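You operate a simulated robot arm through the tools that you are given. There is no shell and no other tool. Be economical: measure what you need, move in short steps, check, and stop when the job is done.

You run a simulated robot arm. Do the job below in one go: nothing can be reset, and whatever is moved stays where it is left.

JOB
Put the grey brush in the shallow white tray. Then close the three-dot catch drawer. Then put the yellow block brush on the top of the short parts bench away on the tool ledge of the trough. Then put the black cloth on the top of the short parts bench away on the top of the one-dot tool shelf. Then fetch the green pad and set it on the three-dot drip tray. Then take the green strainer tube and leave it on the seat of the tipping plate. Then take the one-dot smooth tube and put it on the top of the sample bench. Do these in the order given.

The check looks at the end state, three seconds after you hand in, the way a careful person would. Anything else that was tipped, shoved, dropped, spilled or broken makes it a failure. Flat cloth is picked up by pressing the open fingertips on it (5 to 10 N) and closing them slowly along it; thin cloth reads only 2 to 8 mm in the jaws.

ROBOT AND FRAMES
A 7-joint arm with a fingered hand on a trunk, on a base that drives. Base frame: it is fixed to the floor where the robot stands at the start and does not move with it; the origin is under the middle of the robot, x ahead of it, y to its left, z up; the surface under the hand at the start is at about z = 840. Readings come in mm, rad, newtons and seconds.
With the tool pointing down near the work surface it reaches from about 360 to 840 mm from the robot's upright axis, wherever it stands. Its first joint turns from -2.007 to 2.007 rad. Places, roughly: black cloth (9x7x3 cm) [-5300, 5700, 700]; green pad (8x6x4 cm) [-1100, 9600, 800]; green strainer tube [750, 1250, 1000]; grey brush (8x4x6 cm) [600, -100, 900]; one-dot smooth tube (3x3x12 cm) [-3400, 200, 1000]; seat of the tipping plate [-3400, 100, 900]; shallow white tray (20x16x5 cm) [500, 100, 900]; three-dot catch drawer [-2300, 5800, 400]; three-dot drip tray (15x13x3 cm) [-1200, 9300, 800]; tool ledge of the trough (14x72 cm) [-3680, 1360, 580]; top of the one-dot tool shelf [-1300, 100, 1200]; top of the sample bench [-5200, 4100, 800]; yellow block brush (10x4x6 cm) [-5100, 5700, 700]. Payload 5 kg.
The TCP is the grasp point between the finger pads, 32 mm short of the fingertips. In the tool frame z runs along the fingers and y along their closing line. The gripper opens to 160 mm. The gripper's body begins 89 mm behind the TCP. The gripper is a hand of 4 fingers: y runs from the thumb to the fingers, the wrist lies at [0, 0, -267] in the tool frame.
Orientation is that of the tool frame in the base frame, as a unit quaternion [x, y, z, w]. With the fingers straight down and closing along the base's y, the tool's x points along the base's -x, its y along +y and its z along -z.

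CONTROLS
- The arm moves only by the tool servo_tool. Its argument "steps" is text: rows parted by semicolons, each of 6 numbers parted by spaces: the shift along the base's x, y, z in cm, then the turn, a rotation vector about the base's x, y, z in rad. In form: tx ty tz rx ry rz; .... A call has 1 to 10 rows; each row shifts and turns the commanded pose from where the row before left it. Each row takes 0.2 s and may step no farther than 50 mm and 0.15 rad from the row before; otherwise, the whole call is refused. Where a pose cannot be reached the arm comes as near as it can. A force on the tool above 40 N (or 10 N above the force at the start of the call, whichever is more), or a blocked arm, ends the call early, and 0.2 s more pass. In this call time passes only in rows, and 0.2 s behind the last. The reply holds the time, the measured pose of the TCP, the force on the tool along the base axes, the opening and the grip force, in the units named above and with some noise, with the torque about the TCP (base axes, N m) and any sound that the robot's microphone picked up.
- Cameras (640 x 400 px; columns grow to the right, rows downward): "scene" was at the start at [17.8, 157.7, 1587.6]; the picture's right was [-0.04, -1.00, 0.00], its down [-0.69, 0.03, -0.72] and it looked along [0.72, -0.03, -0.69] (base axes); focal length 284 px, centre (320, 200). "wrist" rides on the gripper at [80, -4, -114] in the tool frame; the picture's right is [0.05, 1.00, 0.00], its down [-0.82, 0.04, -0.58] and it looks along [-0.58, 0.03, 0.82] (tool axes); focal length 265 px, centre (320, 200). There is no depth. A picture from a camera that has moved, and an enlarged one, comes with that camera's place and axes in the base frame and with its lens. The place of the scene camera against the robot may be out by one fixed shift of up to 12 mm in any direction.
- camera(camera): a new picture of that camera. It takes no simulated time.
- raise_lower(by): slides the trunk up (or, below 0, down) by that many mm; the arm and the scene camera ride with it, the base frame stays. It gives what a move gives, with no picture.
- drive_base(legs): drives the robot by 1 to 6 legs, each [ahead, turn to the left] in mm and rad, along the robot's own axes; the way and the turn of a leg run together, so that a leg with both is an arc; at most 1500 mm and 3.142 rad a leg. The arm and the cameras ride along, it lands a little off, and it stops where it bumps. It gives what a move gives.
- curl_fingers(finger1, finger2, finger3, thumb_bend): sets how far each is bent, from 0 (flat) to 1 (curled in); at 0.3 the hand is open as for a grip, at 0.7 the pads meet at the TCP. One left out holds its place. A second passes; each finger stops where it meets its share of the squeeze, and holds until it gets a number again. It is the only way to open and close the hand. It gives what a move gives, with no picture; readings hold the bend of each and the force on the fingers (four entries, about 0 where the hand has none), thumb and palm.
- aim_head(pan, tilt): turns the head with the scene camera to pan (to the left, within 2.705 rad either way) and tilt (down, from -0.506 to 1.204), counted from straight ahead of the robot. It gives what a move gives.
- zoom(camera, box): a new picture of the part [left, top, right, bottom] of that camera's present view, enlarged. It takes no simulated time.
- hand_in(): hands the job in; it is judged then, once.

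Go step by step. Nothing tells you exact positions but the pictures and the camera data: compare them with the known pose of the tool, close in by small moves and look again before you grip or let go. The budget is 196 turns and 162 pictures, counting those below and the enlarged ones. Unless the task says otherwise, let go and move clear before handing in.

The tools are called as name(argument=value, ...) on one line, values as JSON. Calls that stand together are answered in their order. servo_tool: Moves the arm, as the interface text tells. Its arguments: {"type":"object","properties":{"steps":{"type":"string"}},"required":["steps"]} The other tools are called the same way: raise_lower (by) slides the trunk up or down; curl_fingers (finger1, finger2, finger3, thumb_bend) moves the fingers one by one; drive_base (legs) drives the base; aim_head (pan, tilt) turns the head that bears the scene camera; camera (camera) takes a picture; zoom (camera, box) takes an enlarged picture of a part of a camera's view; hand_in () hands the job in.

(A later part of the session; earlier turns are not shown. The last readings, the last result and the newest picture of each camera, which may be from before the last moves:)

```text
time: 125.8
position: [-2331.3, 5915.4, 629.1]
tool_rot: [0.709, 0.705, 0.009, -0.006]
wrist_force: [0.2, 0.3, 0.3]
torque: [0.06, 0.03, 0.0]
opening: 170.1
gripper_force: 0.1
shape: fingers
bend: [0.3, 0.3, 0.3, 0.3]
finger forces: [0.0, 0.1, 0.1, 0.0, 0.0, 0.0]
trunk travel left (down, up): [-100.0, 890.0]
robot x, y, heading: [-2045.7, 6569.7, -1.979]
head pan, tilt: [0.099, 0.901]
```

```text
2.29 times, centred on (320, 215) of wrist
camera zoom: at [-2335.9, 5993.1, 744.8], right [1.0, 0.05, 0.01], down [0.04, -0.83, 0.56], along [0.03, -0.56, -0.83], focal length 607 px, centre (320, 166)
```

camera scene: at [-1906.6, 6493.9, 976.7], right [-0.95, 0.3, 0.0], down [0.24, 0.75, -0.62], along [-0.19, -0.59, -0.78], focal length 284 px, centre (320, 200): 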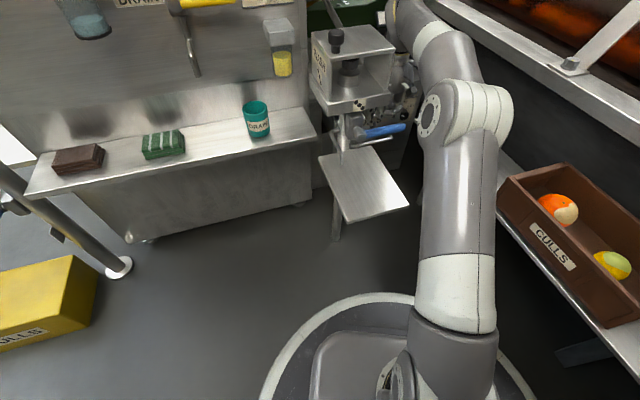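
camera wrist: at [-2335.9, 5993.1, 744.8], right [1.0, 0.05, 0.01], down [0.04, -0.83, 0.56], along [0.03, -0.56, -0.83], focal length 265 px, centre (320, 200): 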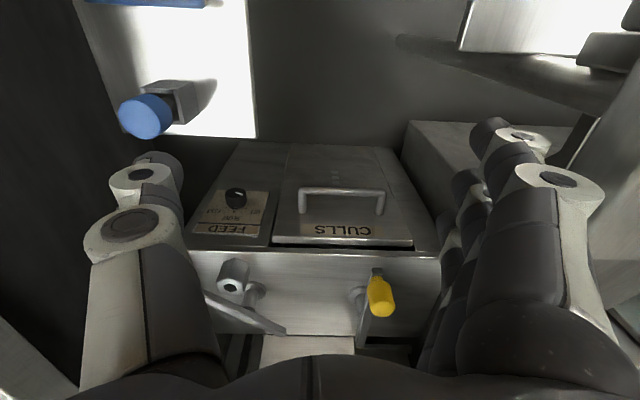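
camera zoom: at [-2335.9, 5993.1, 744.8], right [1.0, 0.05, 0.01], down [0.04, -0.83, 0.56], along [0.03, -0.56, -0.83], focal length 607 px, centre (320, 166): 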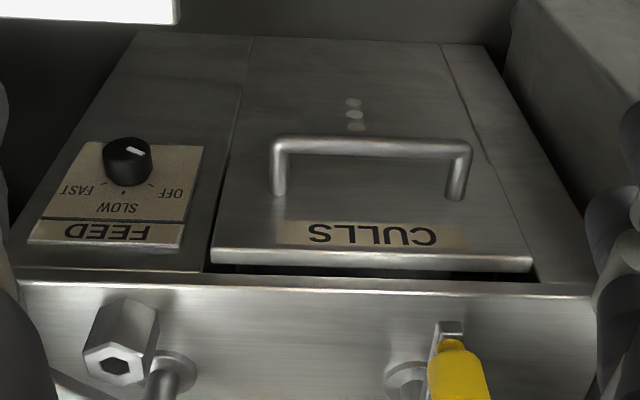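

The drawer front sits flush with a firm stop, so it's closed. I'll raise up and look over the trough to find a way to the benches at x≈-5200.

servo_tool(steps="0 3 4 0 0 0; 0 3 4 0 0 0; 0 3 3 0 0 0; 0 3 0 0 0 0")

raise_lower(by=700)

aim_head(pan=-1.2, tilt=0.25)

camera(camera="scene")

```text
time: 126.8
position: [-2325.3, 6032.6, 722.5]
tool_rot: [0.708, 0.706, 0.008, -0.006]
wrist_force: [0.4, -0.8, -0.2]
torque: [0.03, 0.0, -0.02]
opening: 170.8
gripper_force: 0.0
shape: fingers
bend: [0.3, 0.3, 0.3, 0.3]
finger forces: [0.1, 0.1, 0.0, 0.0, 0.0, 0.0]
out of reach, approached as far as the arm can: row 2, 3
trunk travel left (down, up): [-100.0, 890.0]
robot x, y, heading: [-2049.2, 6567.1, -1.978]
head pan, tilt: [0.099, 0.901]
```

```text
refused: 700 is not a number from -400 to 400
```

```text
time: 128.3
position: [-2327.9, 6031.6, 722.5]
tool_rot: [0.709, 0.705, 0.009, -0.006]
wrist_force: [0.6, 0.6, 0.6]
torque: [-0.03, 0.0, -0.03]
opening: 170.8
gripper_force: 0.1
shape: fingers
bend: [0.3, 0.3, 0.3, 0.3]
finger forces: [0.0, 0.0, 0.1, 0.1, 0.1, 0.0]
trunk travel left (down, up): [-100.0, 890.0]
robot x, y, heading: [-2045.6, 6569.9, -1.98]
head pan, tilt: [-1.201, 0.25]
```

```text
92 pictures are left
camera scene: at [-1977.4, 6570.3, 1033.7], right [0.04, 1.0, 0.0], down [0.25, -0.01, -0.97], along [-0.97, 0.04, -0.25], focal length 284 px, centre (320, 200)
```

scene: 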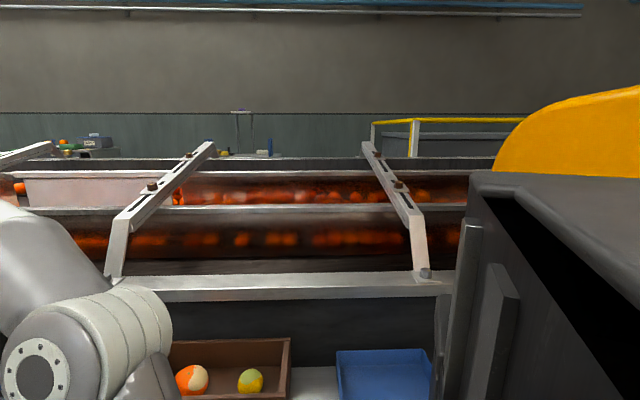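

raise_lower(by=400)

raise_lower(by=400)

camera(camera="scene")

aim_head(pan=-0.5, tilt=0.25)

camera(camera="scene")

```text
time: 132.1
position: [-2327.2, 6032.1, 1122.2]
tool_rot: [0.709, 0.705, 0.009, -0.006]
wrist_force: [-0.3, -0.1, -0.3]
torque: [0.04, -0.03, -0.04]
opening: 170.7
gripper_force: 0.1
shape: fingers
bend: [0.3, 0.3, 0.3, 0.3]
finger forces: [0.0, 0.0, 0.1, 0.0, 0.0, 0.0]
trunk travel left (down, up): [-500.0, 490.0]
robot x, y, heading: [-2050.1, 6572.8, -1.981]
head pan, tilt: [-1.201, 0.25]
```

```text
time: 135.9
position: [-2328.1, 6031.7, 1522.6]
tool_rot: [0.709, 0.705, 0.008, -0.006]
wrist_force: [0.4, -0.3, 0.3]
torque: [0.0, 0.03, -0.01]
opening: 170.9
gripper_force: 0.1
shape: fingers
bend: [0.3, 0.3, 0.3, 0.3]
finger forces: [0.0, 0.0, 0.0, 0.1, 0.0, 0.0]
trunk travel left (down, up): [-900.0, 90.0]
robot x, y, heading: [-2045.5, 6567.3, -1.982]
head pan, tilt: [-1.201, 0.25]
```

```text
91 pictures are left
camera scene: at [-1977.4, 6570.2, 1833.7], right [0.04, 1.0, 0.0], down [0.25, -0.01, -0.97], along [-0.97, 0.04, -0.25], focal length 284 px, centre (320, 200)
```

scene: 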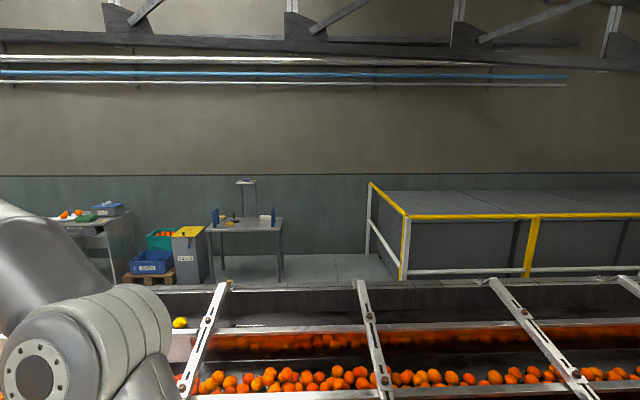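

```text
time: 137.0
position: [-2326.9, 6031.9, 1522.5]
tool_rot: [0.709, 0.705, 0.008, -0.005]
wrist_force: [-0.9, -0.1, 0.3]
torque: [-0.03, -0.01, 0.0]
opening: 170.7
gripper_force: 0.1
shape: fingers
bend: [0.3, 0.3, 0.3, 0.3]
finger forces: [0.0, 0.1, 0.0, 0.0, 0.0, 0.1]
trunk travel left (down, up): [-900.0, 90.0]
robot x, y, heading: [-2049.6, 6568.5, -1.977]
head pan, tilt: [-0.499, 0.25]
```

```text
90 pictures are left
camera scene: at [-1957.7, 6509.3, 1833.7], right [-0.61, 0.79, 0.0], down [0.19, 0.15, -0.97], along [-0.76, -0.6, -0.25], focal length 284 px, centre (320, 200)
```

scene: 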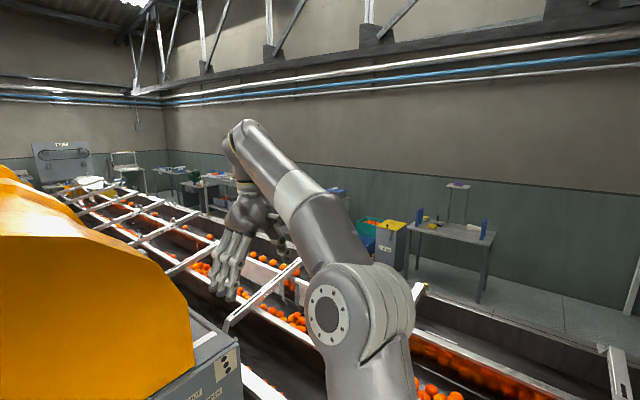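

The short parts bench lies beyond the trough, and the trough runs to the tipping plate near y≈100; I'll go around the y<0 end. First I tuck the arm, then drive out to the corridor and back to y≈-300.

servo_tool(steps="1.4 1.9 0 0 0 -0.06; 1.4 1.9 0 0 0 -0.06; 1.4 1.9 0 0 0 -0.06; 1.4 1.9 0 0 0 -0.06; 1.4 1.9 0 0 0 -0.06; 1.4 1.9 0 0 0 -0.06; 1.4 1.9 0 0 0 -0.06")

raise_lower(by=-200)

drive_base(legs=[[0, 1.98], [1500, 0], [100, 0], [0, -1.571], [1500, 0], [1500, 0]])

aim_head(pan=0, tilt=0.3)

camera(camera="scene")

```text
time: 138.6
position: [-2226.0, 6168.1, 1523.3]
tool_rot: [0.841, 0.542, 0.009, -0.003]
wrist_force: [-0.1, 0.3, -0.2]
torque: [-0.04, 0.04, -0.02]
opening: 170.8
gripper_force: 0.0
shape: fingers
bend: [0.3, 0.3, 0.3, 0.3]
finger forces: [0.1, 0.1, 0.0, 0.1, 0.1, 0.0]
trunk travel left (down, up): [-900.0, 90.0]
robot x, y, heading: [-2046.5, 6572.3, -1.98]
head pan, tilt: [-0.499, 0.25]
```

```text
time: 140.8
position: [-2228.4, 6165.6, 1323.7]
tool_rot: [0.84, 0.542, 0.01, -0.004]
wrist_force: [-0.3, 0.1, 0.9]
torque: [0.01, 0.0, -0.04]
opening: 170.8
gripper_force: 0.0
shape: fingers
bend: [0.3, 0.3, 0.3, 0.3]
finger forces: [0.0, 0.0, 0.0, 0.0, 0.1, 0.1]
trunk travel left (down, up): [-700.0, 290.0]
robot x, y, heading: [-2044.5, 6567.6, -1.979]
head pan, tilt: [-0.499, 0.25]
```

```text
time: 171.3
position: [-505.8, 3192.6, 1323.7]
tool_rot: [0.717, 0.697, 0.009, -0.006]
wrist_force: [-0.2, -0.6, -0.4]
torque: [0.02, -0.01, 0.03]
opening: 170.9
gripper_force: 0.0
shape: fingers
bend: [0.3, 0.3, 0.3, 0.3]
finger forces: [0.0, 0.1, 0.1, 0.0, 0.0, 0.1]
trunk travel left (down, up): [-700.0, 290.0]
robot x, y, heading: [-493.8, 3636.7, -1.582]
head pan, tilt: [-0.499, 0.25]
```

```text
time: 172.3
position: [-505.9, 3192.6, 1323.8]
tool_rot: [0.717, 0.697, 0.009, -0.005]
wrist_force: [0.3, 0.6, -0.3]
torque: [-0.02, -0.03, 0.02]
opening: 171.0
gripper_force: 0.1
shape: fingers
bend: [0.3, 0.3, 0.3, 0.3]
finger forces: [0.0, 0.1, 0.1, 0.1, 0.0, 0.0]
trunk travel left (down, up): [-700.0, 290.0]
robot x, y, heading: [-497.2, 3637.2, -1.581]
head pan, tilt: [0.0, 0.3]
```

```text
89 pictures are left
camera scene: at [-343.7, 3604.3, 1629.0], right [-1.0, 0.01, 0.0], down [0.0, 0.3, -0.96], along [-0.01, -0.96, -0.3], focal length 284 px, centre (320, 200)
```

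scene: 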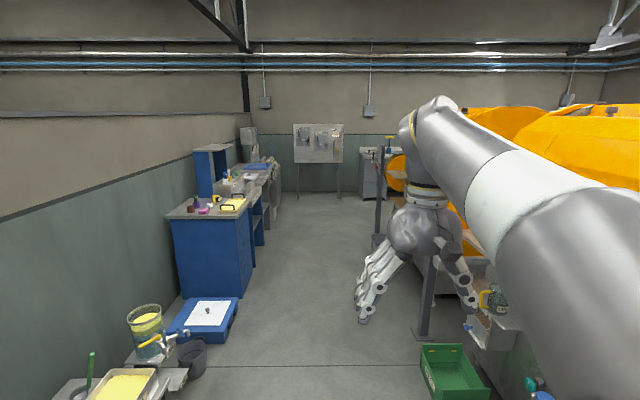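

Clear corridor ahead; the room's end wall is near y≈-2150. Driving to y≈-900 and looking along -x.

drive_base(legs=[[0, 0.045], [1500, 0], [1500, 0], [1500, 0], [0, -1.571]])

camera(camera="scene")

```text
time: 197.9
position: [-772.3, -852.3, 1323.3]
tool_rot: [1.0, -0.003, 0.01, 0.002]
wrist_force: [-0.1, 0.3, -0.1]
torque: [-0.01, -0.02, -0.01]
opening: 170.9
gripper_force: 0.0
shape: fingers
bend: [0.3, 0.3, 0.3, 0.3]
finger forces: [0.0, 0.0, 0.1, 0.0, 0.1, 0.0]
trunk travel left (down, up): [-700.0, 290.0]
robot x, y, heading: [-331.0, -852.7, -3.131]
head pan, tilt: [0.0, 0.3]
```

```text
88 pictures are left
camera scene: at [-366.1, -1005.2, 1629.0], right [-0.01, 1.0, 0.0], down [0.3, 0.0, -0.96], along [-0.96, -0.01, -0.3], focal length 284 px, centre (320, 200)
```

scene: 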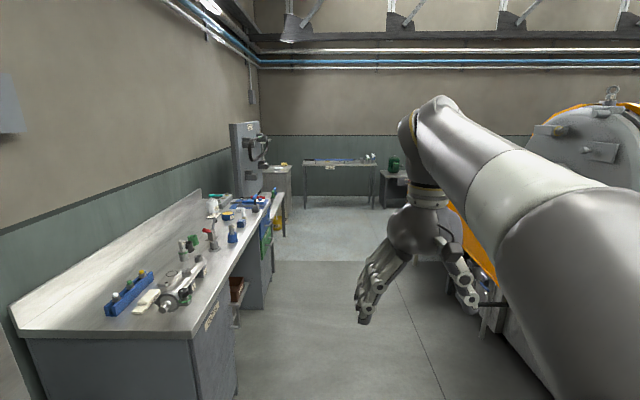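

The cross lane is clear. Driving to x≈-4330, then turning to face +y.

drive_base(legs=[[1500, 0], [1500, 0], [1000, 0], [0, -1.571]])

camera(camera="scene")

```text
time: 221.2
position: [-4341.0, -419.2, 1322.6]
tool_rot: [-0.691, 0.723, -0.004, -0.009]
wrist_force: [-0.1, 0.9, -0.2]
torque: [-0.02, -0.01, -0.02]
opening: 170.8
gripper_force: 0.1
shape: fingers
bend: [0.3, 0.3, 0.3, 0.3]
finger forces: [0.0, 0.0, 0.0, 0.1, 0.1, 0.1]
trunk travel left (down, up): [-700.0, 290.0]
robot x, y, heading: [-4362.2, -860.9, 1.541]
head pan, tilt: [0.0, 0.3]
```

```text
87 pictures are left
camera scene: at [-4521.2, -819.3, 1629.0], right [1.0, -0.03, 0.0], down [-0.01, -0.3, -0.96], along [0.03, 0.95, -0.3], focal length 284 px, centre (320, 200)
```

scene: 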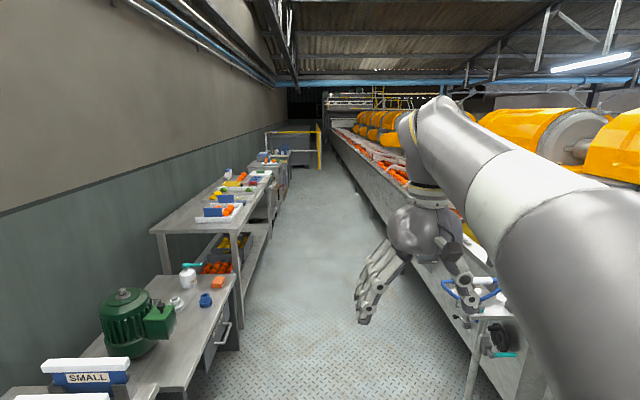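

The lane between the benches (x<-5000) and trough (x>-3600) is clear. Driving up to y≈4900.

drive_base(legs=[[0, 0.035], [1500, 0], [1500, 0], [1500, 0], [1200, 0]])

aim_head(pan=0.7, tilt=0.5)

camera(camera="scene")

```text
time: 248.7
position: [-4512.7, 5272.4, 1322.8]
tool_rot: [0.709, -0.705, 0.006, 0.008]
wrist_force: [-0.1, 0.4, -0.6]
torque: [-0.01, 0.0, -0.07]
opening: 170.8
gripper_force: 0.1
shape: fingers
bend: [0.3, 0.3, 0.3, 0.3]
finger forces: [0.1, 0.0, 0.0, 0.0, 0.0, 0.0]
trunk travel left (down, up): [-700.0, 290.0]
robot x, y, heading: [-4506.0, 4826.8, 1.596]
head pan, tilt: [0.0, 0.3]
```

```text
time: 249.8
position: [-4511.9, 5271.3, 1323.2]
tool_rot: [0.709, -0.705, 0.005, 0.008]
wrist_force: [0.1, -0.6, 0.3]
torque: [0.03, 0.01, -0.03]
opening: 170.8
gripper_force: 0.0
shape: fingers
bend: [0.3, 0.3, 0.3, 0.3]
finger forces: [0.0, 0.0, 0.0, 0.0, 0.1, 0.0]
trunk travel left (down, up): [-700.0, 290.0]
robot x, y, heading: [-4509.0, 4829.2, 1.594]
head pan, tilt: [0.7, 0.499]
```

```text
86 pictures are left
camera scene: at [-4728.0, 4838.1, 1610.6], right [0.75, 0.66, 0.0], down [0.32, -0.36, -0.88], along [-0.58, 0.66, -0.48], focal length 284 px, centre (320, 200)
```

scene: 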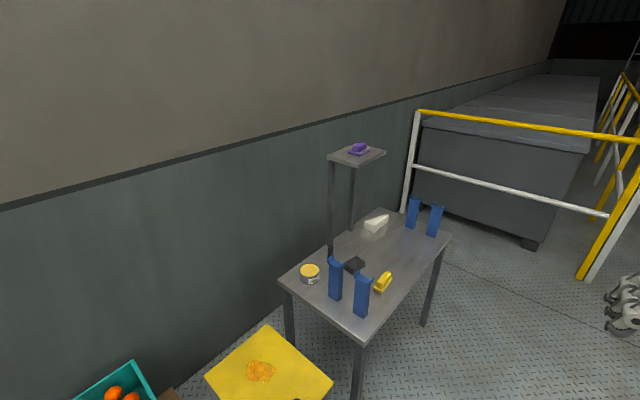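

The short parts bench is here: brush ≈[-5122,5690], cloth ≈[-5283,5705], posts nearby at y≈5510. I'll drive up beside it and face -x.

drive_base(legs=[[850, 0], [0, 1.547]])

aim_head(pan=0.2, tilt=0.8)

camera(camera="scene")

camera(camera="wrist")

```text
time: 258.1
position: [-4966.5, 5691.3, 1323.3]
tool_rot: [1.0, -0.004, 0.011, 0.003]
wrist_force: [0.1, 0.2, 0.0]
torque: [0.01, -0.01, 0.0]
opening: 170.8
gripper_force: 0.1
shape: fingers
bend: [0.3, 0.3, 0.3, 0.3]
finger forces: [0.1, 0.1, 0.0, 0.0, 0.1, 0.1]
trunk travel left (down, up): [-700.0, 290.0]
robot x, y, heading: [-4525.6, 5688.0, -3.138]
head pan, tilt: [0.7, 0.499]
```

```text
time: 259.1
position: [-4967.4, 5691.6, 1324.3]
tool_rot: [1.0, -0.004, 0.01, 0.002]
wrist_force: [0.3, -0.3, -0.3]
torque: [0.0, 0.02, 0.01]
opening: 170.8
gripper_force: 0.0
shape: fingers
bend: [0.3, 0.3, 0.3, 0.3]
finger forces: [0.0, 0.0, 0.0, 0.0, 0.0, 0.1]
trunk travel left (down, up): [-700.0, 290.0]
robot x, y, heading: [-4527.0, 5685.4, -3.135]
head pan, tilt: [0.201, 0.799]
```

```text
85 pictures are left
camera scene: at [-4547.6, 5519.5, 1584.6], right [-0.21, 0.98, 0.0], down [0.7, 0.15, -0.7], along [-0.68, -0.14, -0.72], focal length 284 px, centre (320, 200)
```

scene: 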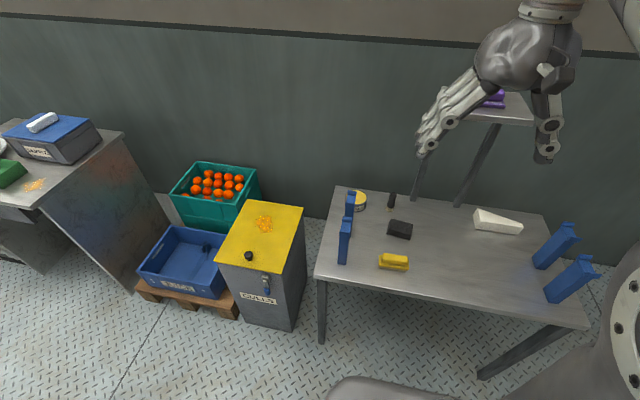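

```text
84 pictures are left
camera wrist: at [-4890.0, 5693.5, 1438.7], right [0.04, -1.0, 0.0], down [-0.83, -0.03, 0.56], along [-0.56, -0.03, -0.83], focal length 265 px, centre (320, 200)
```

wrist: 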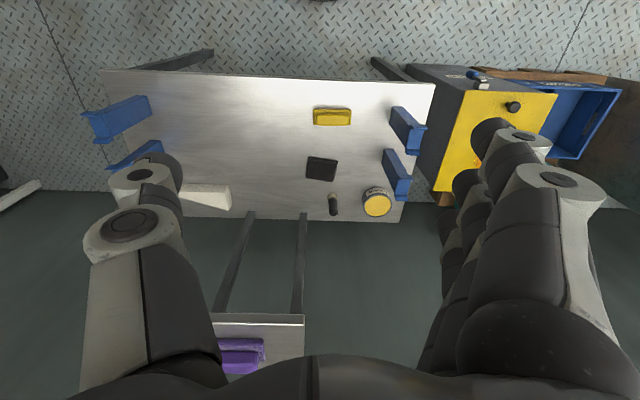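

Brush ≈[-5105,5650,~730], long side along y; cloth ≈[-5266,5669]. I'll turn the hand 90° and move above the brush.

servo_tool(steps="-1.4 -0.4 -3 0 0 0.145; -1.4 -0.4 -3 0 0 0.145; -1.4 -0.4 -3 0 0 0.145; -1.4 -0.4 -3 0 0 0.145; -1.4 -0.4 -3 0 0 0.145; -1.4 -0.4 -3 0 0 0.145; -1.4 -0.4 -3 0 0 0.145; -1.4 -0.4 -3 0 0 0.145; -1.4 -0.4 -3 0 0 0.145; -1.2 -0.5 -3 0 0 0.145")

raise_lower(by=-150)

camera(camera="wrist")

```text
time: 261.3
position: [-5105.9, 5649.1, 1022.6]
tool_rot: [0.751, 0.661, 0.008, -0.005]
wrist_force: [-0.1, -0.3, 0.3]
torque: [-0.01, 0.01, -0.03]
opening: 171.0
gripper_force: 0.1
shape: fingers
bend: [0.3, 0.3, 0.3, 0.3]
finger forces: [0.0, 0.1, 0.0, 0.0, 0.0, 0.0]
trunk travel left (down, up): [-700.0, 290.0]
robot x, y, heading: [-4523.9, 5689.2, -3.135]
head pan, tilt: [0.201, 0.799]
```

```text
time: 263.0
position: [-5105.2, 5650.1, 873.8]
tool_rot: [0.751, 0.66, 0.009, -0.006]
wrist_force: [-0.4, -0.2, 0.2]
torque: [0.01, 0.01, -0.03]
opening: 170.9
gripper_force: 0.0
shape: fingers
bend: [0.3, 0.3, 0.3, 0.3]
finger forces: [0.0, 0.0, 0.1, 0.1, 0.0, 0.0]
trunk travel left (down, up): [-550.0, 440.0]
robot x, y, heading: [-4524.7, 5689.9, -3.136]
head pan, tilt: [0.201, 0.799]
```

```text
83 pictures are left
camera wrist: at [-5100.4, 5726.7, 989.3], right [1.0, -0.08, 0.0], down [-0.07, -0.83, 0.56], along [-0.04, -0.56, -0.83], focal length 265 px, centre (320, 200)
```

wrist: 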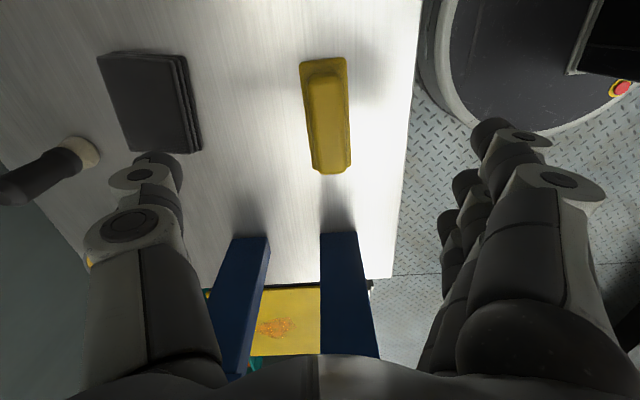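

Brush is centred at ≈[-5097,5652]. Descending and gripping.

servo_tool(steps="0.8 0.2 -4 0 0 0; 0 0 -4 0 0 0; 0 0 -3 0 0 0; 0 0 -1.7 0 0 0")

curl_fingers(finger1=0.7, finger2=0.7, finger3=0.7, thumb_bend=0.7)

camera(camera="wrist")

```text
time: 264.0
position: [-5100.6, 5652.0, 747.7]
tool_rot: [0.751, 0.66, 0.007, -0.007]
wrist_force: [1.6, 1.2, 24.8]
torque: [-0.34, -0.27, -0.05]
opening: 171.2
gripper_force: 11.9
shape: fingers
bend: [0.3, 0.29, 0.3, 0.3]
finger forces: [0.0, 2.5, 10.8, 0.1, 10.5, 0.1]
trunk travel left (down, up): [-550.0, 440.0]
robot x, y, heading: [-4522.6, 5686.1, -3.133]
head pan, tilt: [0.201, 0.799]
```

```text
time: 264.6
position: [-5101.2, 5650.5, 749.9]
tool_rot: [0.751, 0.66, 0.004, -0.01]
wrist_force: [-0.4, 0.6, 33.3]
torque: [0.03, -0.46, -0.07]
opening: 157.9
gripper_force: 17.0
shape: fingers
bend: [0.33, 0.32, 0.33, 0.39]
finger forces: [6.7, 6.2, 6.3, 0.0, 14.4, 0.0]
trunk travel left (down, up): [-550.0, 440.0]
robot x, y, heading: [-4524.4, 5687.3, -3.134]
head pan, tilt: [0.201, 0.799]
stopped: the force on the tool passed its limit at 41 N (the readings are from after the stop); the commanded pose is now the measured one
```

```text
82 pictures are left
camera wrist: at [-5094.5, 5727.8, 866.6], right [1.0, -0.08, -0.01], down [-0.06, -0.83, 0.56], along [-0.05, -0.56, -0.83], focal length 265 px, centre (320, 200)
```

wrist: 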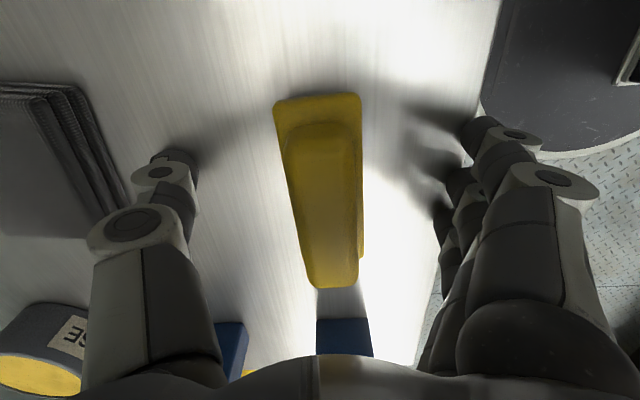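

The fingertips touched the tabletop; raising 15 mm and closing again.

servo_tool(steps="0 0 1.5 0 0 0")

curl_fingers(finger1=0.7, finger2=0.7, finger3=0.7, thumb_bend=0.7)

camera(camera="wrist")

```text
time: 265.0
position: [-5098.6, 5650.0, 761.6]
tool_rot: [0.751, 0.66, 0.007, -0.006]
wrist_force: [0.3, 0.1, -0.3]
torque: [0.0, -0.02, 0.01]
opening: 127.1
gripper_force: 0.0
shape: fingers
bend: [0.38, 0.37, 0.38, 0.43]
finger forces: [0.1, 0.0, 0.0, 0.0, 0.0, 0.0]
trunk travel left (down, up): [-550.0, 440.0]
robot x, y, heading: [-4521.5, 5688.4, -3.144]
head pan, tilt: [0.201, 0.799]
```

```text
time: 266.0
position: [-5098.6, 5651.5, 762.9]
tool_rot: [0.751, 0.66, 0.007, -0.007]
wrist_force: [1.4, 0.2, 0.3]
torque: [0.01, 0.01, -0.02]
opening: 47.9
gripper_force: 19.8
shape: fingers
bend: [0.64, 0.63, 0.63, 0.65]
finger forces: [6.4, 6.7, 6.6, 0.0, 19.5, 0.0]
trunk travel left (down, up): [-550.0, 440.0]
robot x, y, heading: [-4526.6, 5688.6, -3.135]
head pan, tilt: [0.201, 0.799]
```

```text
81 pictures are left
camera wrist: at [-5094.0, 5727.5, 878.2], right [1.0, -0.08, 0.0], down [-0.06, -0.83, 0.56], along [-0.04, -0.56, -0.83], focal length 265 px, centre (320, 200)
```

wrist: 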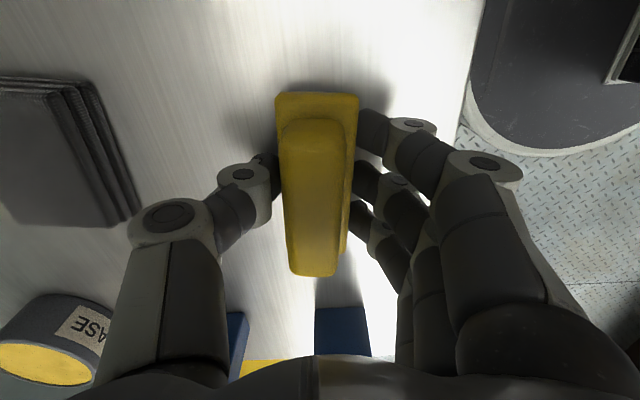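

Gripped well. Lifting and tucking in before driving back to the trough ledge.

servo_tool(steps="0 0 4 0 0 0; 0 0 5 0 0 0; 1 0 5 0 0 0; 2 0.5 5 0 0 0; 2 0.5 5 0 0 0; 2 0.5 3 0 0 0; 2 0.5 0 0 0 0; 2 0.5 0 0 0 0; 1 0.5 0 0 0 0")

raise_lower(by=150)

drive_base(legs=[[0, 1.56], [1500, 0], [1500, 0], [1300, 0]])

aim_head(pan=0.6, tilt=0.5)

camera(camera="scene")

```text
refused: row 3 steps farther than a row can; nothing moved
```

```text
time: 267.8
position: [-5098.5, 5650.2, 912.9]
tool_rot: [0.751, 0.66, 0.007, -0.007]
wrist_force: [0.3, 0.0, -0.7]
torque: [0.01, 0.01, -0.03]
opening: 47.8
gripper_force: 19.4
shape: fingers
bend: [0.64, 0.63, 0.63, 0.65]
finger forces: [6.5, 6.8, 6.6, 0.0, 19.5, 0.0]
trunk travel left (down, up): [-700.0, 290.0]
robot x, y, heading: [-4525.6, 5690.1, -3.132]
head pan, tilt: [0.201, 0.799]
```

```text
time: 269.4
position: [-5071.3, 5508.4, 912.1]
tool_rot: [0.66, 0.751, 0.012, -0.014]
wrist_force: [-0.5, 6.0, 1.5]
torque: [0.08, 0.04, -0.2]
opening: 45.3
gripper_force: 17.8
shape: fingers
bend: [0.65, 0.64, 0.68, 0.66]
finger forces: [6.5, 7.7, 1.6, 0.0, 20.3, 0.0]
trunk travel left (down, up): [-700.0, 290.0]
robot x, y, heading: [-4526.2, 5692.2, -2.859]
head pan, tilt: [0.201, 0.799]
stopped in leg 1: the force on the tool passed its limit at 75 N (the readings are from after the stop); the commanded pose is now the measured one
```

```text
time: 270.3
position: [-5071.2, 5507.3, 912.7]
tool_rot: [0.659, 0.752, 0.012, -0.014]
wrist_force: [-1.8, 9.4, 1.2]
torque: [0.12, 0.06, -0.3]
opening: 45.3
gripper_force: 19.8
shape: fingers
bend: [0.65, 0.64, 0.68, 0.66]
finger forces: [6.4, 7.6, 1.4, 0.0, 23.7, 0.1]
trunk travel left (down, up): [-700.0, 290.0]
robot x, y, heading: [-4525.2, 5688.2, -2.856]
head pan, tilt: [0.6, 0.499]
```

```text
80 pictures are left
camera scene: at [-4486.1, 5489.8, 1610.7], right [-0.77, 0.63, 0.0], down [0.3, 0.37, -0.88], along [-0.56, -0.68, -0.48], focal length 284 px, centre (320, 200)
```

scene: 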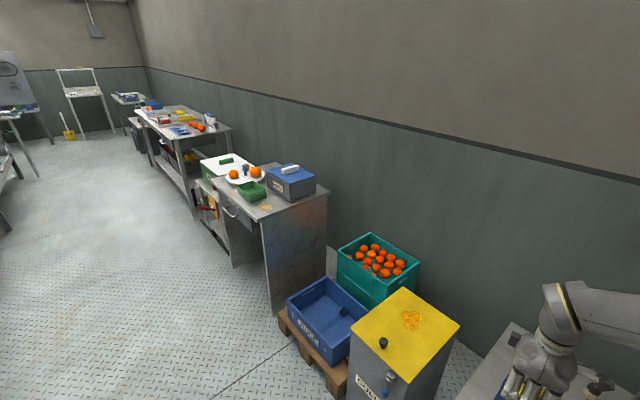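

The servo call was refused and the turn then bumped the hand against a blue post. I'll look before doing anything else.

camera(camera="wrist")

aim_head(pan=0.1, tilt=0.75)

camera(camera="scene")

```text
79 pictures are left
camera wrist: at [-5085.1, 5581.2, 1029.0], right [0.98, 0.18, 0.0], down [0.15, -0.82, 0.55], along [0.1, -0.54, -0.84], focal length 265 px, centre (320, 200)
```

wrist: 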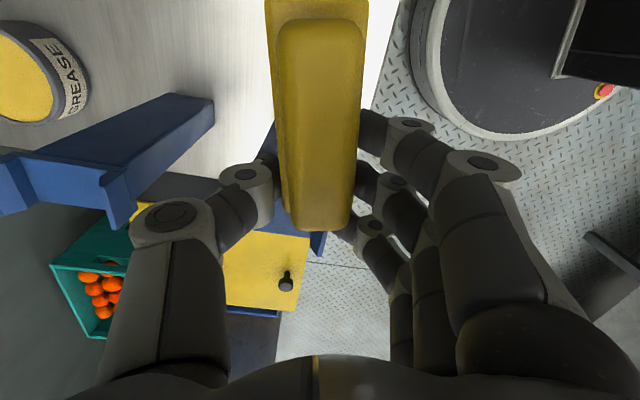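

```text
time: 271.2
position: [-5071.3, 5507.2, 911.6]
tool_rot: [0.659, 0.752, 0.012, -0.014]
wrist_force: [-1.1, 10.9, 1.3]
torque: [0.15, 0.07, -0.32]
opening: 45.1
gripper_force: 20.5
shape: fingers
bend: [0.65, 0.64, 0.68, 0.66]
finger forces: [6.5, 7.7, 1.3, 0.0, 24.9, 0.0]
trunk travel left (down, up): [-700.0, 290.0]
robot x, y, heading: [-4525.9, 5688.8, -2.861]
head pan, tilt: [0.099, 0.75]
```

```text
78 pictures are left
camera scene: at [-4505.3, 5529.3, 1588.8], right [-0.38, 0.93, 0.0], down [0.63, 0.26, -0.73], along [-0.68, -0.28, -0.68], focal length 284 px, centre (320, 200)
```

scene: 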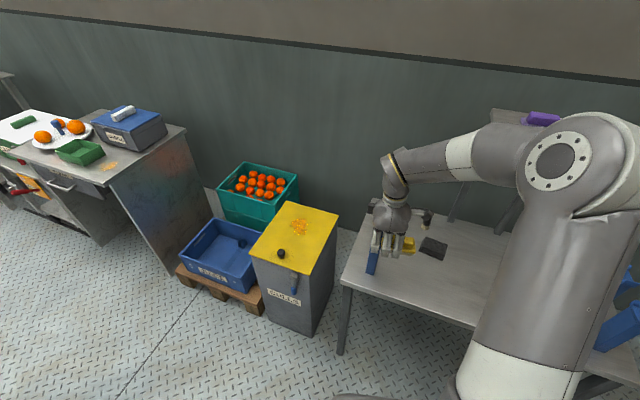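

The post still stands and the brush only slid a bit in the grip. I turn back to clear the post, then lift properly.

drive_base(legs=[[0, -0.2]])

servo_tool(steps="0 0 4.5 0 0 0; 0 0 4.9 0 0 0; 0 0 4.9 0 0 0; 0 0 4.9 0 0 0; 0 0 4.9 0 0 0; 0 0 4.9 0 0 0")

camera(camera="wrist")

camera(camera="scene")

```text
time: 272.4
position: [-5096.4, 5617.5, 911.8]
tool_rot: [0.73, 0.683, 0.013, -0.013]
wrist_force: [-0.5, 0.6, -0.1]
torque: [-0.04, -0.01, 0.0]
opening: 45.5
gripper_force: 15.4
shape: fingers
bend: [0.65, 0.64, 0.69, 0.66]
finger forces: [6.7, 8.1, 0.0, 0.0, 15.0, 0.1]
trunk travel left (down, up): [-700.0, 290.0]
robot x, y, heading: [-4523.4, 5689.8, -3.055]
head pan, tilt: [0.099, 0.75]
```

```text
time: 273.8
position: [-5094.7, 5617.8, 1153.5]
tool_rot: [0.731, 0.683, 0.013, -0.013]
wrist_force: [0.1, -0.7, -0.2]
torque: [-0.02, -0.02, 0.0]
opening: 45.3
gripper_force: 15.5
shape: fingers
bend: [0.65, 0.64, 0.69, 0.66]
finger forces: [6.8, 8.3, 0.1, 0.0, 14.9, 0.1]
out of reach, approached as far as the arm can: row 6
trunk travel left (down, up): [-700.0, 290.0]
robot x, y, heading: [-4529.7, 5684.3, -3.06]
head pan, tilt: [0.099, 0.75]
```

```text
77 pictures are left
camera wrist: at [-5094.2, 5692.6, 1270.6], right [1.0, -0.02, 0.0], down [-0.01, -0.84, 0.55], along [-0.01, -0.55, -0.84], focal length 265 px, centre (320, 200)
```

wrist: 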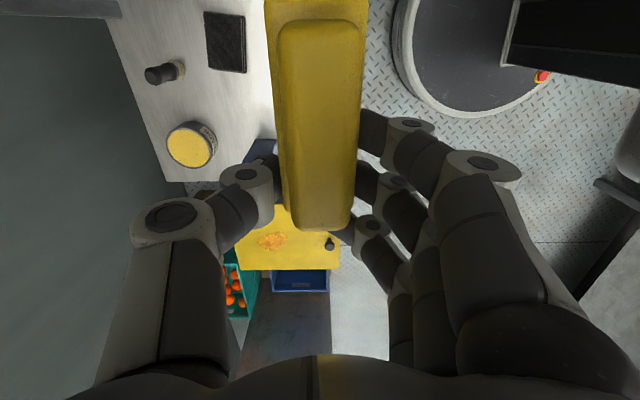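

```text
76 pictures are left
camera scene: at [-4537.3, 5525.8, 1588.6], right [-0.18, 0.98, 0.0], down [0.67, 0.13, -0.73], along [-0.72, -0.13, -0.68], focal length 284 px, centre (320, 200)
```

scene: 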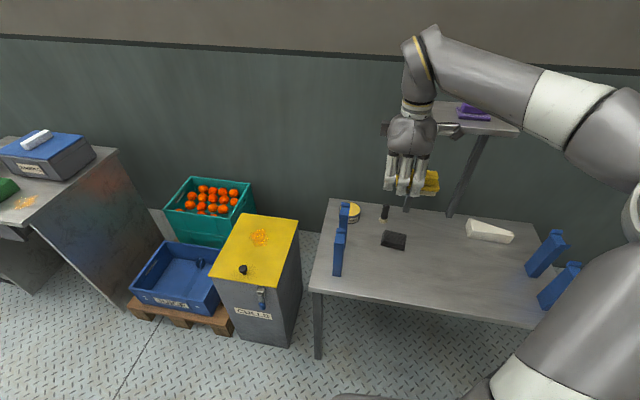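

Bench items look undisturbed; the brush is held slightly off-centre (toward tool +x). Pulling the hand in before turning.

servo_tool(steps="4 1 1 0 0 0; 4 1 1 0 0 0; 4 1 1 0 0 0")

drive_base(legs=[[0, 1.49], [1500, 0], [1500, 0], [1300, 0]])

aim_head(pan=0.7, tilt=0.6)

camera(camera="scene")

```text
time: 274.6
position: [-4972.1, 5648.7, 1183.7]
tool_rot: [0.73, 0.683, 0.013, -0.013]
wrist_force: [0.1, 0.4, -1.3]
torque: [-0.04, 0.01, 0.01]
opening: 45.0
gripper_force: 15.0
shape: fingers
bend: [0.65, 0.64, 0.69, 0.66]
finger forces: [7.0, 8.2, 0.0, 0.0, 15.0, 0.1]
trunk travel left (down, up): [-700.0, 290.0]
robot x, y, heading: [-4523.2, 5683.6, -3.054]
head pan, tilt: [0.099, 0.75]
```

```text
time: 298.8
position: [-4602.5, 941.9, 1183.4]
tool_rot: [0.091, 0.996, 0.002, -0.019]
wrist_force: [0.6, 0.1, 0.4]
torque: [-0.01, -0.04, 0.01]
opening: 45.0
gripper_force: 15.0
shape: fingers
bend: [0.65, 0.64, 0.69, 0.66]
finger forces: [6.6, 8.3, 0.1, 0.0, 14.8, 0.0]
trunk travel left (down, up): [-700.0, 290.0]
robot x, y, heading: [-4594.9, 1389.1, -1.597]
head pan, tilt: [0.099, 0.75]
```

```text
time: 299.8
position: [-4603.9, 941.3, 1182.8]
tool_rot: [0.09, 0.996, 0.001, -0.018]
wrist_force: [1.0, -0.3, -0.4]
torque: [-0.02, -0.02, 0.02]
opening: 44.9
gripper_force: 14.3
shape: fingers
bend: [0.65, 0.64, 0.69, 0.66]
finger forces: [6.6, 8.4, 0.0, 0.0, 14.8, 0.0]
trunk travel left (down, up): [-700.0, 290.0]
robot x, y, heading: [-4591.9, 1389.3, -1.596]
head pan, tilt: [0.7, 0.6]
```

```text
75 pictures are left
camera scene: at [-4384.3, 1381.8, 1601.5], right [-0.78, -0.62, 0.0], down [-0.35, 0.44, -0.82], along [0.51, -0.65, -0.57], focal length 284 px, centre (320, 200)
```

scene: 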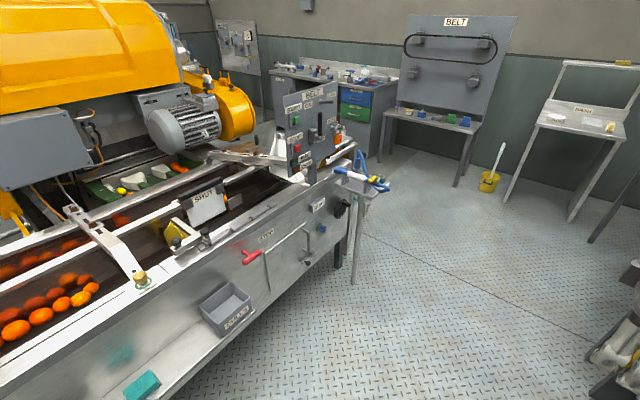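

The tool ledge is the low shelf on the trough's side, with a grey bin near y≈1055 and a teal item near y≈1408; free space around y≈1250. I'll turn to face it and look closer.

drive_base(legs=[[0, 1.6], [280, 0]])

camera(camera="wrist")

aim_head(pan=0.1, tilt=0.8)

camera(camera="scene")

```text
time: 305.6
position: [-3857.7, 1392.9, 1182.2]
tool_rot: [-0.651, 0.758, -0.013, -0.014]
wrist_force: [1.0, 0.3, -1.1]
torque: [0.06, 0.01, 0.01]
opening: 44.8
gripper_force: 14.6
shape: fingers
bend: [0.65, 0.64, 0.69, 0.66]
finger forces: [6.2, 8.4, 0.1, 0.0, 14.6, 0.1]
trunk travel left (down, up): [-700.0, 290.0]
robot x, y, heading: [-4311.8, 1391.1, -0.001]
head pan, tilt: [0.7, 0.6]
```

```text
74 pictures are left
camera wrist: at [-3865.9, 1315.7, 1299.3], right [-0.99, 0.1, 0.0], down [0.09, 0.83, 0.55], along [0.05, 0.54, -0.84], focal length 265 px, centre (320, 200)
```

wrist: 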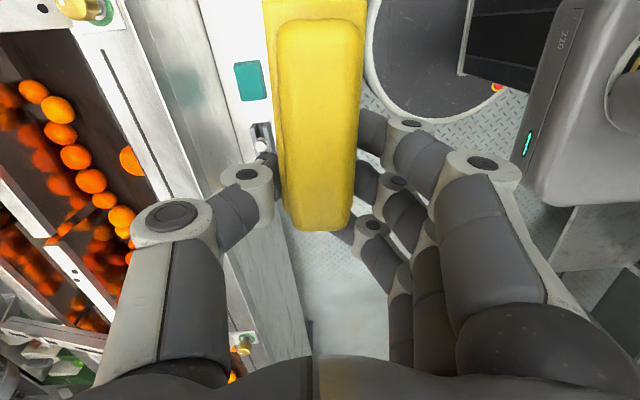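

```text
time: 306.6
position: [-3858.6, 1392.3, 1182.1]
tool_rot: [-0.65, 0.759, -0.012, -0.015]
wrist_force: [-0.3, 0.3, -0.3]
torque: [0.01, 0.0, 0.0]
opening: 44.9
gripper_force: 14.2
shape: fingers
bend: [0.65, 0.64, 0.69, 0.66]
finger forces: [6.3, 8.4, 0.0, 0.1, 14.5, 0.0]
trunk travel left (down, up): [-700.0, 290.0]
robot x, y, heading: [-4307.5, 1388.2, -0.001]
head pan, tilt: [0.099, 0.799]
```

```text
73 pictures are left
camera scene: at [-4292.9, 1560.2, 1584.6], right [0.1, -1.0, 0.0], down [-0.71, -0.07, -0.7], along [0.69, 0.07, -0.72], focal length 284 px, centre (320, 200)
```

scene: 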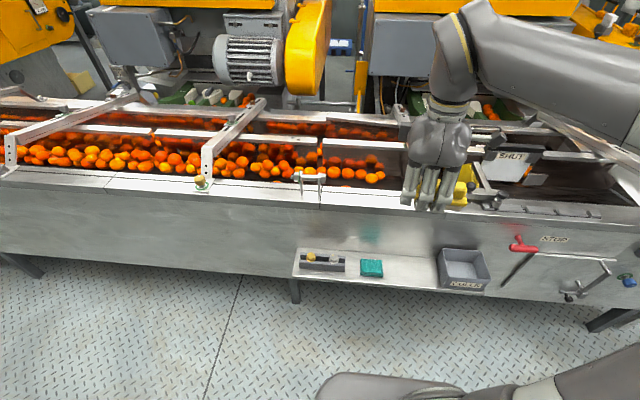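

Ledge spans x≈-3754…-3607 (wall beyond), free between y≈1157 and 1365. Moving above x≈-3705, y≈1280 and lowering the trunk.

servo_tool(steps="3 -2.2 0 0 0 0; 3 -2.2 0 0 0 0; 3 -2.2 0 0 0 0; 3 -2.2 0 0 0 0; 3.3 -2.4 0 0 0 0")

raise_lower(by=-300)

camera(camera="wrist")

camera(camera="scene")

```text
time: 307.9
position: [-3828.9, 1370.9, 1183.1]
tool_rot: [-0.649, 0.76, -0.012, -0.013]
wrist_force: [-0.2, 1.2, -0.6]
torque: [0.02, 0.0, -0.02]
opening: 44.9
gripper_force: 14.4
shape: fingers
bend: [0.65, 0.64, 0.69, 0.66]
finger forces: [6.3, 8.3, 0.0, 0.0, 14.5, 0.1]
out of reach, approached as far as the arm can: row 2, 3, 4, 5
trunk travel left (down, up): [-700.0, 290.0]
robot x, y, heading: [-4309.8, 1394.7, -0.002]
head pan, tilt: [0.099, 0.799]
```

```text
time: 310.9
position: [-3829.2, 1370.5, 882.0]
tool_rot: [-0.65, 0.759, -0.011, -0.014]
wrist_force: [-1.1, -0.8, -1.0]
torque: [0.02, 0.02, 0.01]
opening: 44.9
gripper_force: 14.7
shape: fingers
bend: [0.65, 0.64, 0.69, 0.66]
finger forces: [6.3, 8.3, 0.1, 0.0, 14.6, 0.0]
trunk travel left (down, up): [-400.0, 590.0]
robot x, y, heading: [-4311.2, 1392.4, -0.002]
head pan, tilt: [0.099, 0.799]
```

```text
72 pictures are left
camera wrist: at [-3837.4, 1293.9, 999.1], right [-0.99, 0.1, 0.0], down [0.09, 0.83, 0.55], along [0.06, 0.54, -0.84], focal length 265 px, centre (320, 200)
```

wrist: 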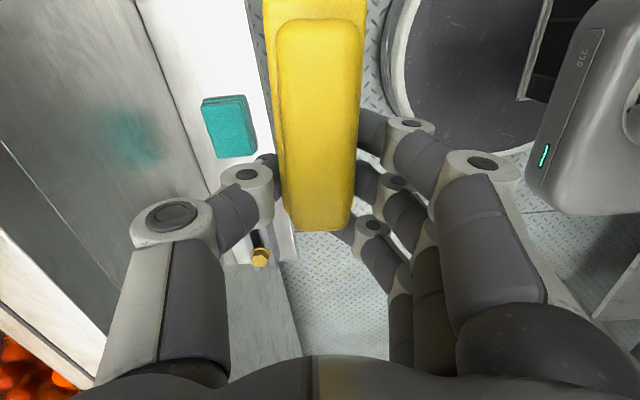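

```text
71 pictures are left
camera scene: at [-4292.9, 1560.1, 1284.7], right [0.1, -1.0, 0.0], down [-0.71, -0.07, -0.7], along [0.69, 0.07, -0.72], focal length 284 px, centre (320, 200)
```

scene: 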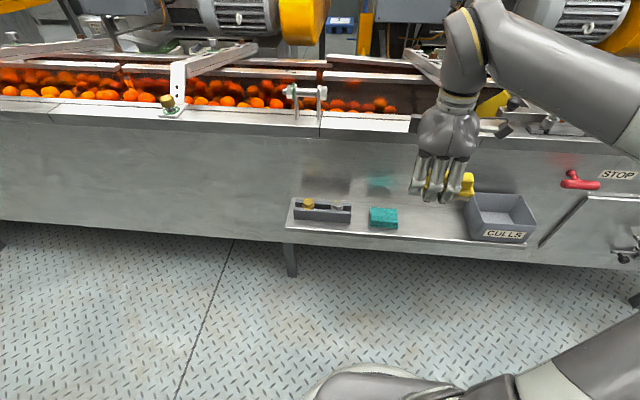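

servo_tool(steps="0 -2.3 -3 0 0 0; 0 -2.3 -3 0 0 0; 0 -2.3 -3 0 0 0; 0 -2.2 -3 0 0 0; 4 0 0 0 0 0; 4 0 0 0 0 0; 4 0 0 0 0 0")

camera(camera="wrist")

zoom(camera="scene", box=[270, 80, 570, 280])

```text
time: 312.4
position: [-3777.9, 1280.3, 762.1]
tool_rot: [-0.648, 0.761, -0.013, -0.012]
wrist_force: [0.5, 0.5, -0.7]
torque: [0.04, 0.05, -0.03]
opening: 44.6
gripper_force: 14.5
shape: fingers
bend: [0.65, 0.64, 0.69, 0.66]
finger forces: [6.2, 8.3, 0.1, 0.0, 14.5, 0.1]
out of reach, approached as far as the arm can: row 6, 7
trunk travel left (down, up): [-400.0, 590.0]
robot x, y, heading: [-4311.3, 1393.6, -0.002]
head pan, tilt: [0.099, 0.799]
```

```text
70 pictures are left
camera wrist: at [-3787.1, 1203.6, 879.0], right [-0.99, 0.11, 0.0], down [0.09, 0.83, 0.55], along [0.06, 0.54, -0.84], focal length 265 px, centre (320, 200)
```

wrist: 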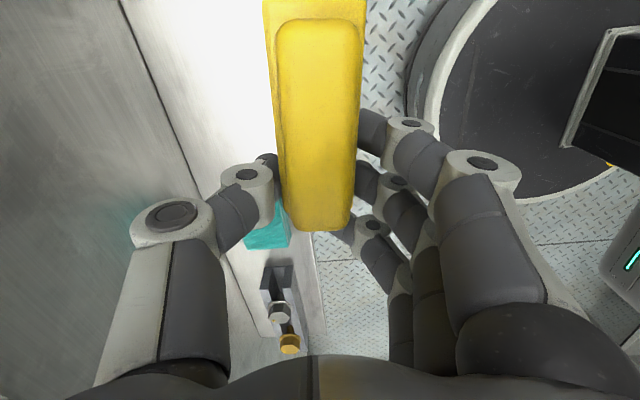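

```text
2.00 times, centred on (420, 180) of scene
camera zoom: at [-4293.0, 1560.1, 1284.6], right [0.1, -1.0, 0.0], down [-0.71, -0.07, -0.7], along [0.69, 0.07, -0.72], focal length 567 px, centre (120, 240)
```

zoom: 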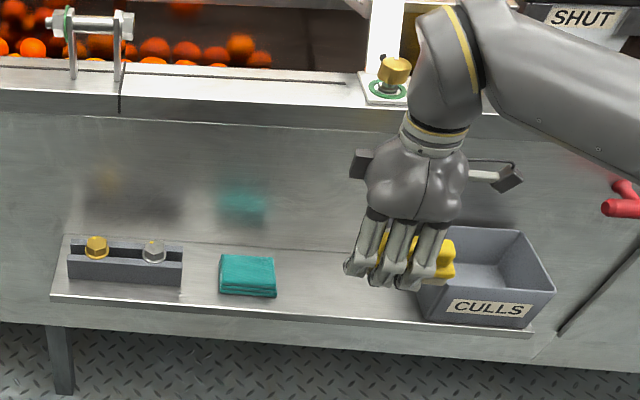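

The arm is at its reach limit in this pose, so I'll nudge the base 70 mm forward.

drive_base(legs=[[70, 0]])

camera(camera="wrist")

zoom(camera="scene", box=[270, 80, 570, 280])

```text
time: 313.5
position: [-3707.8, 1279.9, 763.0]
tool_rot: [-0.648, 0.761, -0.014, -0.012]
wrist_force: [-0.1, 0.4, -0.1]
torque: [0.02, 0.0, -0.04]
opening: 44.7
gripper_force: 15.2
shape: fingers
bend: [0.65, 0.64, 0.69, 0.66]
finger forces: [6.3, 8.3, 0.1, 0.1, 14.7, 0.0]
trunk travel left (down, up): [-400.0, 590.0]
robot x, y, heading: [-4240.4, 1391.3, -0.002]
head pan, tilt: [0.099, 0.799]
```

```text
68 pictures are left
camera wrist: at [-3717.1, 1203.1, 879.1], right [-0.99, 0.11, 0.0], down [0.09, 0.83, 0.55], along [0.06, 0.54, -0.84], focal length 265 px, centre (320, 200)
```

wrist: 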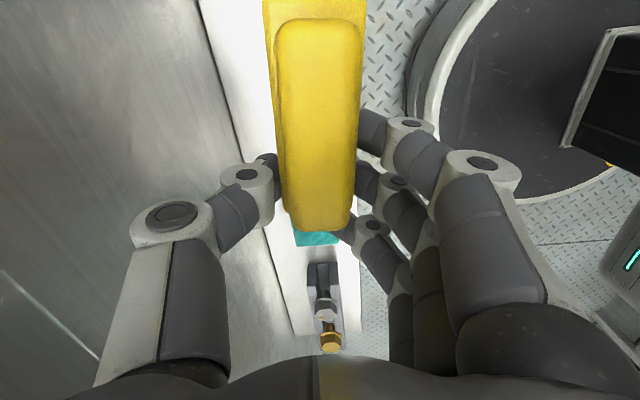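

```text
2.00 times, centred on (420, 180) of scene
camera zoom: at [-4222.7, 1559.9, 1284.6], right [0.1, -1.0, 0.0], down [-0.71, -0.07, -0.7], along [0.69, 0.07, -0.72], focal length 567 px, centre (120, 240)
```

zoom: 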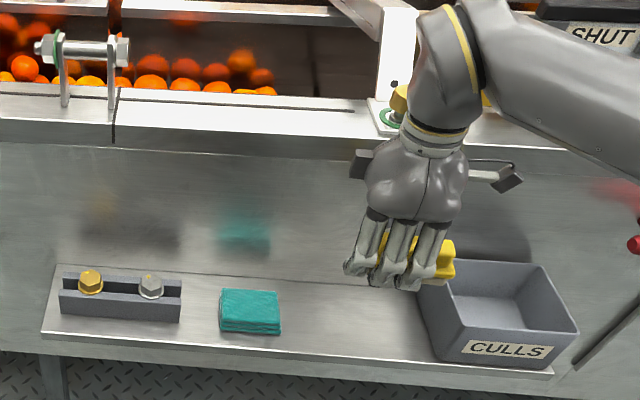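

Shifting 18 mm toward +y to clear the bin, then lowering to the ledge.

servo_tool(steps="0.2 1.8 -3 0 0 0; 0 0 -3 0 0 0; 0 0 -3 0 0 0; 0 0 -1.5 0 0 0")

camera(camera="wrist")

zoom(camera="scene", box=[270, 80, 570, 280])

```text
time: 314.5
position: [-3706.8, 1298.7, 656.5]
tool_rot: [-0.648, 0.761, -0.013, -0.013]
wrist_force: [1.0, -0.9, -1.0]
torque: [0.02, 0.01, 0.01]
opening: 44.6
gripper_force: 14.4
shape: fingers
bend: [0.65, 0.64, 0.69, 0.66]
finger forces: [6.2, 8.3, 0.1, 0.0, 14.4, 0.1]
trunk travel left (down, up): [-400.0, 590.0]
robot x, y, heading: [-4243.0, 1391.5, -0.006]
head pan, tilt: [0.099, 0.799]
```

```text
66 pictures are left
camera wrist: at [-3715.5, 1221.3, 773.1], right [-0.99, 0.11, 0.0], down [0.09, 0.83, 0.55], along [0.06, 0.54, -0.84], focal length 265 px, centre (320, 200)
```

wrist: 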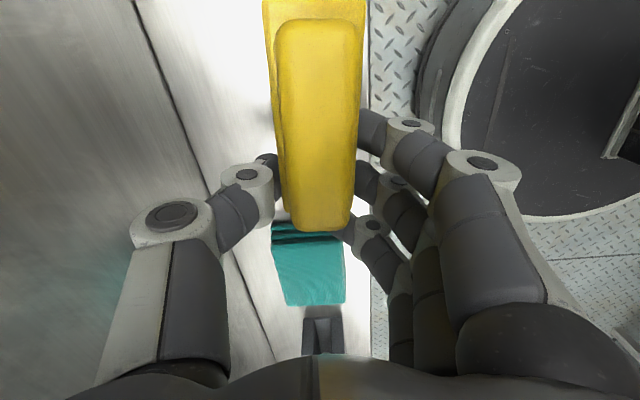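

```text
2.00 times, centred on (420, 180) of scene
camera zoom: at [-4222.5, 1559.9, 1284.6], right [0.1, -1.0, 0.0], down [-0.71, -0.07, -0.7], along [0.69, 0.07, -0.72], focal length 567 px, centre (120, 240)
```

zoom: 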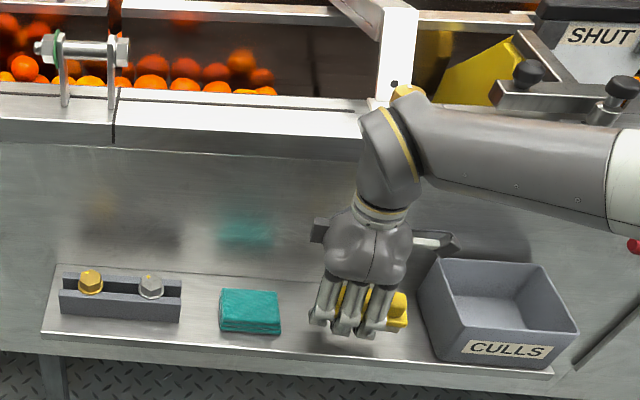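

servo_tool(steps="0.4 0 -0.5 0 0 0; 0 0 -0.4 0 0 0; 0 0 -0.4 0 0 0; 0 0 -0.4 0 0 0")

```text
time: 315.5
position: [-3702.6, 1298.3, 640.7]
tool_rot: [-0.647, 0.762, -0.013, -0.013]
wrist_force: [-0.1, 0.1, -0.5]
torque: [0.02, 0.0, 0.03]
opening: 44.7
gripper_force: 14.7
shape: fingers
bend: [0.65, 0.64, 0.69, 0.66]
finger forces: [6.2, 8.3, 0.0, 0.0, 14.4, 0.0]
trunk travel left (down, up): [-400.0, 590.0]
robot x, y, heading: [-4235.1, 1393.8, -0.005]
head pan, tilt: [0.099, 0.799]
```

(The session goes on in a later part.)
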